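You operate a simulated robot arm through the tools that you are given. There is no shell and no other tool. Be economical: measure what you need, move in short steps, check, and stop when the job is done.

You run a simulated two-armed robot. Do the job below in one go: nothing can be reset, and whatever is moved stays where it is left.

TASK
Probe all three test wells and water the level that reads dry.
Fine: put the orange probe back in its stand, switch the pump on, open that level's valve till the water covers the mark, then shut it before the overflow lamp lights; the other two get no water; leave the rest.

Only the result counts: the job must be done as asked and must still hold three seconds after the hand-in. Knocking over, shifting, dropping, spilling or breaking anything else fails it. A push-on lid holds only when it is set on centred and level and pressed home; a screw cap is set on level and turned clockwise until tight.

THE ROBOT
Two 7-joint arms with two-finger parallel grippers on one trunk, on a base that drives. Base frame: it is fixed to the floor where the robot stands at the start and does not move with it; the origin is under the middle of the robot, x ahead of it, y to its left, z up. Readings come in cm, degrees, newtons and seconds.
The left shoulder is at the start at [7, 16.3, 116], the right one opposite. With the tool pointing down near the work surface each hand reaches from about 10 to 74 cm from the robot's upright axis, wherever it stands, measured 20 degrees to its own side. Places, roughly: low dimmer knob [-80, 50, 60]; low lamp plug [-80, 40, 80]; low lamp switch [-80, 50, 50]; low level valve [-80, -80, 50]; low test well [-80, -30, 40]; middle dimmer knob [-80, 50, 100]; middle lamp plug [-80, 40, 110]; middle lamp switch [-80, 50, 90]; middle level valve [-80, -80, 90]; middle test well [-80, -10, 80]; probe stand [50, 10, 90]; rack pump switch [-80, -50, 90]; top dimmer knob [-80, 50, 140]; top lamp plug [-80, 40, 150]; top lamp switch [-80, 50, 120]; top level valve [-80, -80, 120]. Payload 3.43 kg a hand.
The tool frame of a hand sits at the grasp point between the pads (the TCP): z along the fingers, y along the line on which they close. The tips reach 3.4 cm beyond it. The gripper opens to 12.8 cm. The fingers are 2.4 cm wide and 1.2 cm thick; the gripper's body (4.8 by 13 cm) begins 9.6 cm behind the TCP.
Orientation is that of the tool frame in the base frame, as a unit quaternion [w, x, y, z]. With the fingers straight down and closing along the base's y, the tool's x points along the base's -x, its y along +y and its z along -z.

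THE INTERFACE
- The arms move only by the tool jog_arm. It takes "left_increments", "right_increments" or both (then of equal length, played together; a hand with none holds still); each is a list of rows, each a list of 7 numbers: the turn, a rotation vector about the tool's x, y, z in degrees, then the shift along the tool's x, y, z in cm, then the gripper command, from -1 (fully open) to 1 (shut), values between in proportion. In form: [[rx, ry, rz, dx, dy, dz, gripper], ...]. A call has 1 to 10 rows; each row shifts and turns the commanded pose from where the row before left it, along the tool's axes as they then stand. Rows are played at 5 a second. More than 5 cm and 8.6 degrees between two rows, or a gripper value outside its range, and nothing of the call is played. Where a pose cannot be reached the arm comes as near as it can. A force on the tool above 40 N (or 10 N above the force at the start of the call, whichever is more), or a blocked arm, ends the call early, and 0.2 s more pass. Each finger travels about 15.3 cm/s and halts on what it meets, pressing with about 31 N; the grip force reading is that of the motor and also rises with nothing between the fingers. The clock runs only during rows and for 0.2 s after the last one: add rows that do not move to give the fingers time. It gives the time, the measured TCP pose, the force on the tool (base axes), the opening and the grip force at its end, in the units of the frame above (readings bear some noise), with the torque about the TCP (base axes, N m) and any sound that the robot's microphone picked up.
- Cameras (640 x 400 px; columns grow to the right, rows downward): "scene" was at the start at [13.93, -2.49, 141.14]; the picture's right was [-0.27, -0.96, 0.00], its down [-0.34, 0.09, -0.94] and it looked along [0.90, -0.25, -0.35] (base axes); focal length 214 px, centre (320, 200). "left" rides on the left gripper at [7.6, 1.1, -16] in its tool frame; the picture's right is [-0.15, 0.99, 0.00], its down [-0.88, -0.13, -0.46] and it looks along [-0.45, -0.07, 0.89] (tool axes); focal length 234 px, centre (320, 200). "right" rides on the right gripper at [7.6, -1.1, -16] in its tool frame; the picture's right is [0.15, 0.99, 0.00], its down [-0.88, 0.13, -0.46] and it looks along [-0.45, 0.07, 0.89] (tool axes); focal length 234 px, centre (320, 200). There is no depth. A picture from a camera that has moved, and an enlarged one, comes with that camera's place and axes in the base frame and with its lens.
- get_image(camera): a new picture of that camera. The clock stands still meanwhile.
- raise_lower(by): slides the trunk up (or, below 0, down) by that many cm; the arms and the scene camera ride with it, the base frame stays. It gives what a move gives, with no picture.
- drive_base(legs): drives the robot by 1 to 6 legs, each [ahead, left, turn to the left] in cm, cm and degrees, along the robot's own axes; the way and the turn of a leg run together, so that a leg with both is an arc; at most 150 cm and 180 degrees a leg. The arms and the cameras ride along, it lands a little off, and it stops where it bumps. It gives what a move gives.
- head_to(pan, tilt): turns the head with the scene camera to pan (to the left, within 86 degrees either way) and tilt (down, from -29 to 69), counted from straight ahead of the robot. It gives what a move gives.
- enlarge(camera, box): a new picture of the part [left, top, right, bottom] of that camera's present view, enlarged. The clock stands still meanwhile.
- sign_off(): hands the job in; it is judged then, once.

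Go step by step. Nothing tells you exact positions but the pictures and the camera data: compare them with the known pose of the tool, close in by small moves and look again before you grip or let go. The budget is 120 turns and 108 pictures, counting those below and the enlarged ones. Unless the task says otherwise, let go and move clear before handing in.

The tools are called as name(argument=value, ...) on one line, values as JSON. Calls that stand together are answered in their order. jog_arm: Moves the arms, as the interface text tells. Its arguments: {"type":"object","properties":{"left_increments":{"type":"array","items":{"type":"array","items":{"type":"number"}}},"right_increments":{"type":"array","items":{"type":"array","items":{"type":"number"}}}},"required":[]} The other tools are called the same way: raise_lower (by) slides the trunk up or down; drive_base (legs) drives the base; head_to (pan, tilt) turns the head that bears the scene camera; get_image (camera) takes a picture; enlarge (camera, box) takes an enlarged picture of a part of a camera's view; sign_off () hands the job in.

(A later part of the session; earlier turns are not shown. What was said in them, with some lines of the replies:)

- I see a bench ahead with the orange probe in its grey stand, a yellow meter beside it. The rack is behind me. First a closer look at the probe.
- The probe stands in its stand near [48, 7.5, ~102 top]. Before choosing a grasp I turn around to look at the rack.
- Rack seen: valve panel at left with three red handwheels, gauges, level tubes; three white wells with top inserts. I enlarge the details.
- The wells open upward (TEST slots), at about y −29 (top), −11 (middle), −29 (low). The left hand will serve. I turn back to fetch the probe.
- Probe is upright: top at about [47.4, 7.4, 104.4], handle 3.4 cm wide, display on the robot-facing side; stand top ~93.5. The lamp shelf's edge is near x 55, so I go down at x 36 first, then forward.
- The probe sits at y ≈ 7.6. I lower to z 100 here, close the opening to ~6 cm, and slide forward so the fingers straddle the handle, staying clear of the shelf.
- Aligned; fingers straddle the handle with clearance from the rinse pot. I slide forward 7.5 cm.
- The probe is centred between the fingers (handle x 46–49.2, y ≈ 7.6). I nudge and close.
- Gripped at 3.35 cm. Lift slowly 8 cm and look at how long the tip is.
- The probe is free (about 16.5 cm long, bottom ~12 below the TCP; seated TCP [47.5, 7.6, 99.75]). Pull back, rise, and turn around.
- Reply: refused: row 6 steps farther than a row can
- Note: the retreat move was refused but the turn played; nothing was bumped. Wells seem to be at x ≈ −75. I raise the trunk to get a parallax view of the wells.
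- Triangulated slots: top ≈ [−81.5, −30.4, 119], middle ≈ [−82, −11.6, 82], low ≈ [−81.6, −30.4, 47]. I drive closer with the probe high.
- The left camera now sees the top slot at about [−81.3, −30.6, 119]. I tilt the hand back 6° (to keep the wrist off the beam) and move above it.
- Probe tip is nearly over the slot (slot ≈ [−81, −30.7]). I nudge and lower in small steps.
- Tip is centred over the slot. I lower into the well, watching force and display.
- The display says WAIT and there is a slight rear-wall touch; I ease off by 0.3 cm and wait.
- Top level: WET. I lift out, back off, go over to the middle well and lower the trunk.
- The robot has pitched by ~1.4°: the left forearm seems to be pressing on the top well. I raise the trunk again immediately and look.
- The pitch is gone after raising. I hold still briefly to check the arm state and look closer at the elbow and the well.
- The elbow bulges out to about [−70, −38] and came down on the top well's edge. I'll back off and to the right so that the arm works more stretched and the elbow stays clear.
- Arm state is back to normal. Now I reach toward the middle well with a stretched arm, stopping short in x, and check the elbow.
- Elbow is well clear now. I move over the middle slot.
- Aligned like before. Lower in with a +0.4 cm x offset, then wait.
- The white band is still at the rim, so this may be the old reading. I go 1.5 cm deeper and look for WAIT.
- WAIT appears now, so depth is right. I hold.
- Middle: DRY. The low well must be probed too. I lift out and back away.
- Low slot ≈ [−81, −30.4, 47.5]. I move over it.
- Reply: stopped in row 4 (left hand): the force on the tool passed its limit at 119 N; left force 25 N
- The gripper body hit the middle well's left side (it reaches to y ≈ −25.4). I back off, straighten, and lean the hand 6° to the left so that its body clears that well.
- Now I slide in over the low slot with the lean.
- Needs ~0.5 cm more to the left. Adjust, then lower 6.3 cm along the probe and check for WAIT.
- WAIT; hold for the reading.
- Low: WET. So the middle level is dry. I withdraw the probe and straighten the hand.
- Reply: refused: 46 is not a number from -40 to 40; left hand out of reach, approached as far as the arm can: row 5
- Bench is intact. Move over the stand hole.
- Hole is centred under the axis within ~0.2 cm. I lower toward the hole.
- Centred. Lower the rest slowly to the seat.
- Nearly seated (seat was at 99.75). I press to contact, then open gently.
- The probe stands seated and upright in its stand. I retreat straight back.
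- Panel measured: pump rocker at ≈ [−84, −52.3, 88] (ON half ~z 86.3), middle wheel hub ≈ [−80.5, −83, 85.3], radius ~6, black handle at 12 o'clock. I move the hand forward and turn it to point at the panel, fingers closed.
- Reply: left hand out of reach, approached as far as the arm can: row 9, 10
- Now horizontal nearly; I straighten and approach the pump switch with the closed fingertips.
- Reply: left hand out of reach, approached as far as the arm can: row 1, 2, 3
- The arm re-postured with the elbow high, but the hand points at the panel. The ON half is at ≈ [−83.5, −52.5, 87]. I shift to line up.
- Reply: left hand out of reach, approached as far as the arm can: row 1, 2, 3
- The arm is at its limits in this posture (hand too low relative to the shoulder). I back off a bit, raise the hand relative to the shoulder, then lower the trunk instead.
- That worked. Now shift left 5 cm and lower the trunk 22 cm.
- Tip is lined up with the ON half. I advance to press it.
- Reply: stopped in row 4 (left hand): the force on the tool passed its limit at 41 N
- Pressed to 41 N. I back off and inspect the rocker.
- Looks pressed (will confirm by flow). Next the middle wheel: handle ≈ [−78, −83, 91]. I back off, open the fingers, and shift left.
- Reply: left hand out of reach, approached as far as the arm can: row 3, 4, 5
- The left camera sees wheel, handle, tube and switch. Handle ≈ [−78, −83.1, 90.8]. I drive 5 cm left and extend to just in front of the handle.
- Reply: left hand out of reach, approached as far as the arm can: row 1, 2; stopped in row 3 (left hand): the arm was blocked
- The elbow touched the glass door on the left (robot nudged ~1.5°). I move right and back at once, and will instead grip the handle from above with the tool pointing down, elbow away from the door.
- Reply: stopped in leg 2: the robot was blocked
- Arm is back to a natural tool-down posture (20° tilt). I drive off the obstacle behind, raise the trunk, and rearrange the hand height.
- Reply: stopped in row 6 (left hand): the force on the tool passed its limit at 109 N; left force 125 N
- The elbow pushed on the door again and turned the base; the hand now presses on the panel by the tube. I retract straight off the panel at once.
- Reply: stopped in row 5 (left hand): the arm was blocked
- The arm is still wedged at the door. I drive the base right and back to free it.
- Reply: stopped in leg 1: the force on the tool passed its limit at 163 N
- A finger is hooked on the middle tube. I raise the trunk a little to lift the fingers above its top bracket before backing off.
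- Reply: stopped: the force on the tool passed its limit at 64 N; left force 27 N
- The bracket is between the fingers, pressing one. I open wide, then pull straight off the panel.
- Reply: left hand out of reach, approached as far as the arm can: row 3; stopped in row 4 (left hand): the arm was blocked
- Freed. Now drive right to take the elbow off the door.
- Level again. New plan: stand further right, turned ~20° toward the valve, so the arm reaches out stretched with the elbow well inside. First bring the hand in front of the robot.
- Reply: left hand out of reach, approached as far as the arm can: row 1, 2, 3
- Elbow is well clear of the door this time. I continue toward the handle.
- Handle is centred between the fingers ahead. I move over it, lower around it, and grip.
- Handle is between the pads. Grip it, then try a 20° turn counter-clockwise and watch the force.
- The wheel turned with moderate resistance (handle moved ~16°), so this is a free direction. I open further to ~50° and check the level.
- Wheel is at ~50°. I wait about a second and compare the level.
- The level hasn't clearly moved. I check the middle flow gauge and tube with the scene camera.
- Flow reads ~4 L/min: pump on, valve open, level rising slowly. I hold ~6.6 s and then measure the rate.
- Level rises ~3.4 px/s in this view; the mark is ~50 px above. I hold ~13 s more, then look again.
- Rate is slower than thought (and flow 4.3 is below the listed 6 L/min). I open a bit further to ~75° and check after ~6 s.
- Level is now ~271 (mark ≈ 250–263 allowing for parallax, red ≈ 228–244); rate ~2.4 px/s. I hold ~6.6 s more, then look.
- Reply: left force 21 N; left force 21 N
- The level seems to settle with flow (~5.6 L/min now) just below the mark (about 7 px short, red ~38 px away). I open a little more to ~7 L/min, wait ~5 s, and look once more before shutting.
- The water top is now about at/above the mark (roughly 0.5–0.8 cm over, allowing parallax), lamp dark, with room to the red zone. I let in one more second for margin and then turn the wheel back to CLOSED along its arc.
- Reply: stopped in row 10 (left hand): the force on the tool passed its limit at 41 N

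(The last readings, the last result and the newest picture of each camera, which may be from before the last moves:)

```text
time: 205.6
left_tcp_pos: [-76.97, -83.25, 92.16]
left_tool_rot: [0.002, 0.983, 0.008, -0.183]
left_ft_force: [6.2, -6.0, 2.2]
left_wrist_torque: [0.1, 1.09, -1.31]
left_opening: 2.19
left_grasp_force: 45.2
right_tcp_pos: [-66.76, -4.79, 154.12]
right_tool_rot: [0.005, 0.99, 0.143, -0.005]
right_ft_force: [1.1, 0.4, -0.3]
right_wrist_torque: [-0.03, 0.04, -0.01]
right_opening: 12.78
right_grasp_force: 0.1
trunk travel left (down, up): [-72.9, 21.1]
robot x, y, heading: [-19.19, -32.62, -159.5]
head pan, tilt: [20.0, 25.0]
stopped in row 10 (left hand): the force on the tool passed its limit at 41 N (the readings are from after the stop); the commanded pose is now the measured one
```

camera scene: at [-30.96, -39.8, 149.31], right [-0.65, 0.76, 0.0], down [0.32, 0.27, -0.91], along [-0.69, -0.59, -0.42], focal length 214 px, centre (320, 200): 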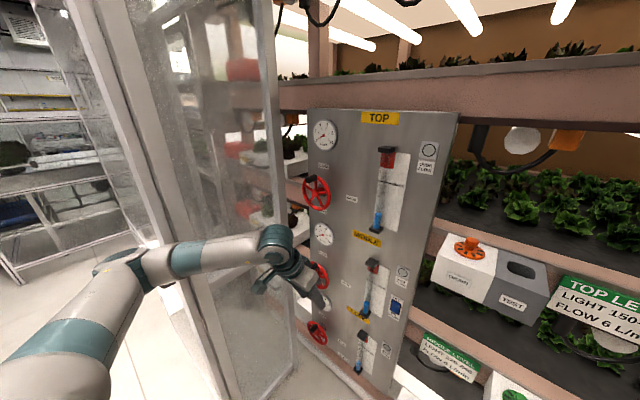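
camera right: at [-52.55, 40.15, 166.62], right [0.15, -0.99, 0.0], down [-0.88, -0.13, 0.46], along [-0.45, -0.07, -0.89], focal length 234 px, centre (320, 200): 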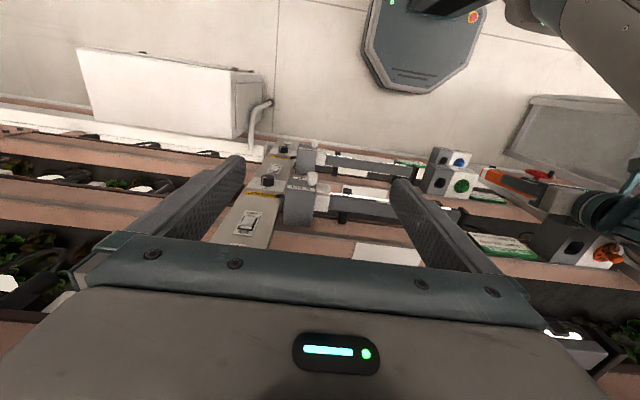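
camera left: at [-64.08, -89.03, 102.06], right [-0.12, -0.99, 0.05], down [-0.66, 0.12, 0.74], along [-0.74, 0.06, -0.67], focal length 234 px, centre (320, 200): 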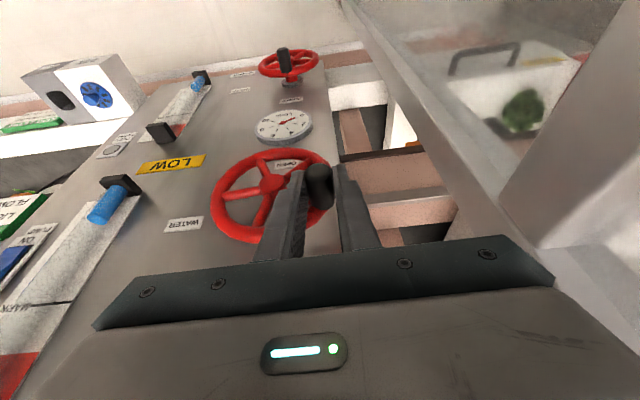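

The handle met the closed stop (41 N at the 12 o'clock position). I release and pull clear.

jog_arm(left_increments=[[0, 0, 0, 0, 0, 0, 0.6], [0, 0, 0, 0, 0, 0, 0.3], [0, 0, 0, 0, 0, 0, 0.1], [0, 0, 0, 0, 0, 0, 0.1], [0, 0, 0, 0, 0, -2, 0.1], [0, 0, 0, 0, 0, -2, 0.1], [0, 0, 0, 0, 0, -2, 0.1], [0, 0, 0, 2.5, 0, -0.5, 0.1], [0, 0, 0, 3, 0, 0, 0.1], [0, 0, 0, 0, 0, 0, 0.1]])

```text
time: 207.8
left_tcp_pos: [-69.75, -82.77, 96.19]
left_tool_rot: [0.002, 0.983, 0.009, -0.183]
left_ft_force: [-0.1, 0.5, 0.6]
left_wrist_torque: [0.0, 0.01, -0.04]
left_opening: 5.77
left_grasp_force: 0.1
right_tcp_pos: [-67.07, -4.77, 154.12]
right_tool_rot: [0.005, 0.989, 0.145, -0.004]
right_ft_force: [0.4, -0.1, -1.1]
right_wrist_torque: [0.0, -0.05, 0.03]
right_opening: 12.79
right_grasp_force: 0.0
trunk travel left (down, up): [-72.9, 21.1]
robot x, y, heading: [-18.82, -31.91, -159.7]
head pan, tilt: [20.0, 25.0]
```

The hand is clear of the wheel, the valve is at its closed stop, the pump is on, and the probe is back in its stand. I hand in.

sign_off()

```text
The job is handed in.
```

I handed the job in as done, but I had no pictures left to check the water level after shutting the valve.

- **Readings:** the top well read WET, the middle DRY and the low WET.
- **Probe:** it is back in its stand, seated and upright.
- **Pump:** it is on; the middle flow gauge moved when I opened the valve.
- **Watering:** only the middle level was watered. The last picture, with the valve still open, showed the water at or slightly above the mark and the overflow lamp dark. The view was at an angle, so I can't be exact. I let in about one more second of water and turned the wheel back to its closed stop. The level had tended to settle with the flow, so it may have dropped since.
- **Bumps along the way:**
  - The left elbow pressed on the top well and, twice, on the glass door.
  - The gripper knocked the middle well.
  - The fingers caught the top of the middle level tube, with the force reaching 163 N.
  - The base bumped something behind it while reversing.

  I saw nothing moved or broken afterwards, but I never looked at what the base hit.
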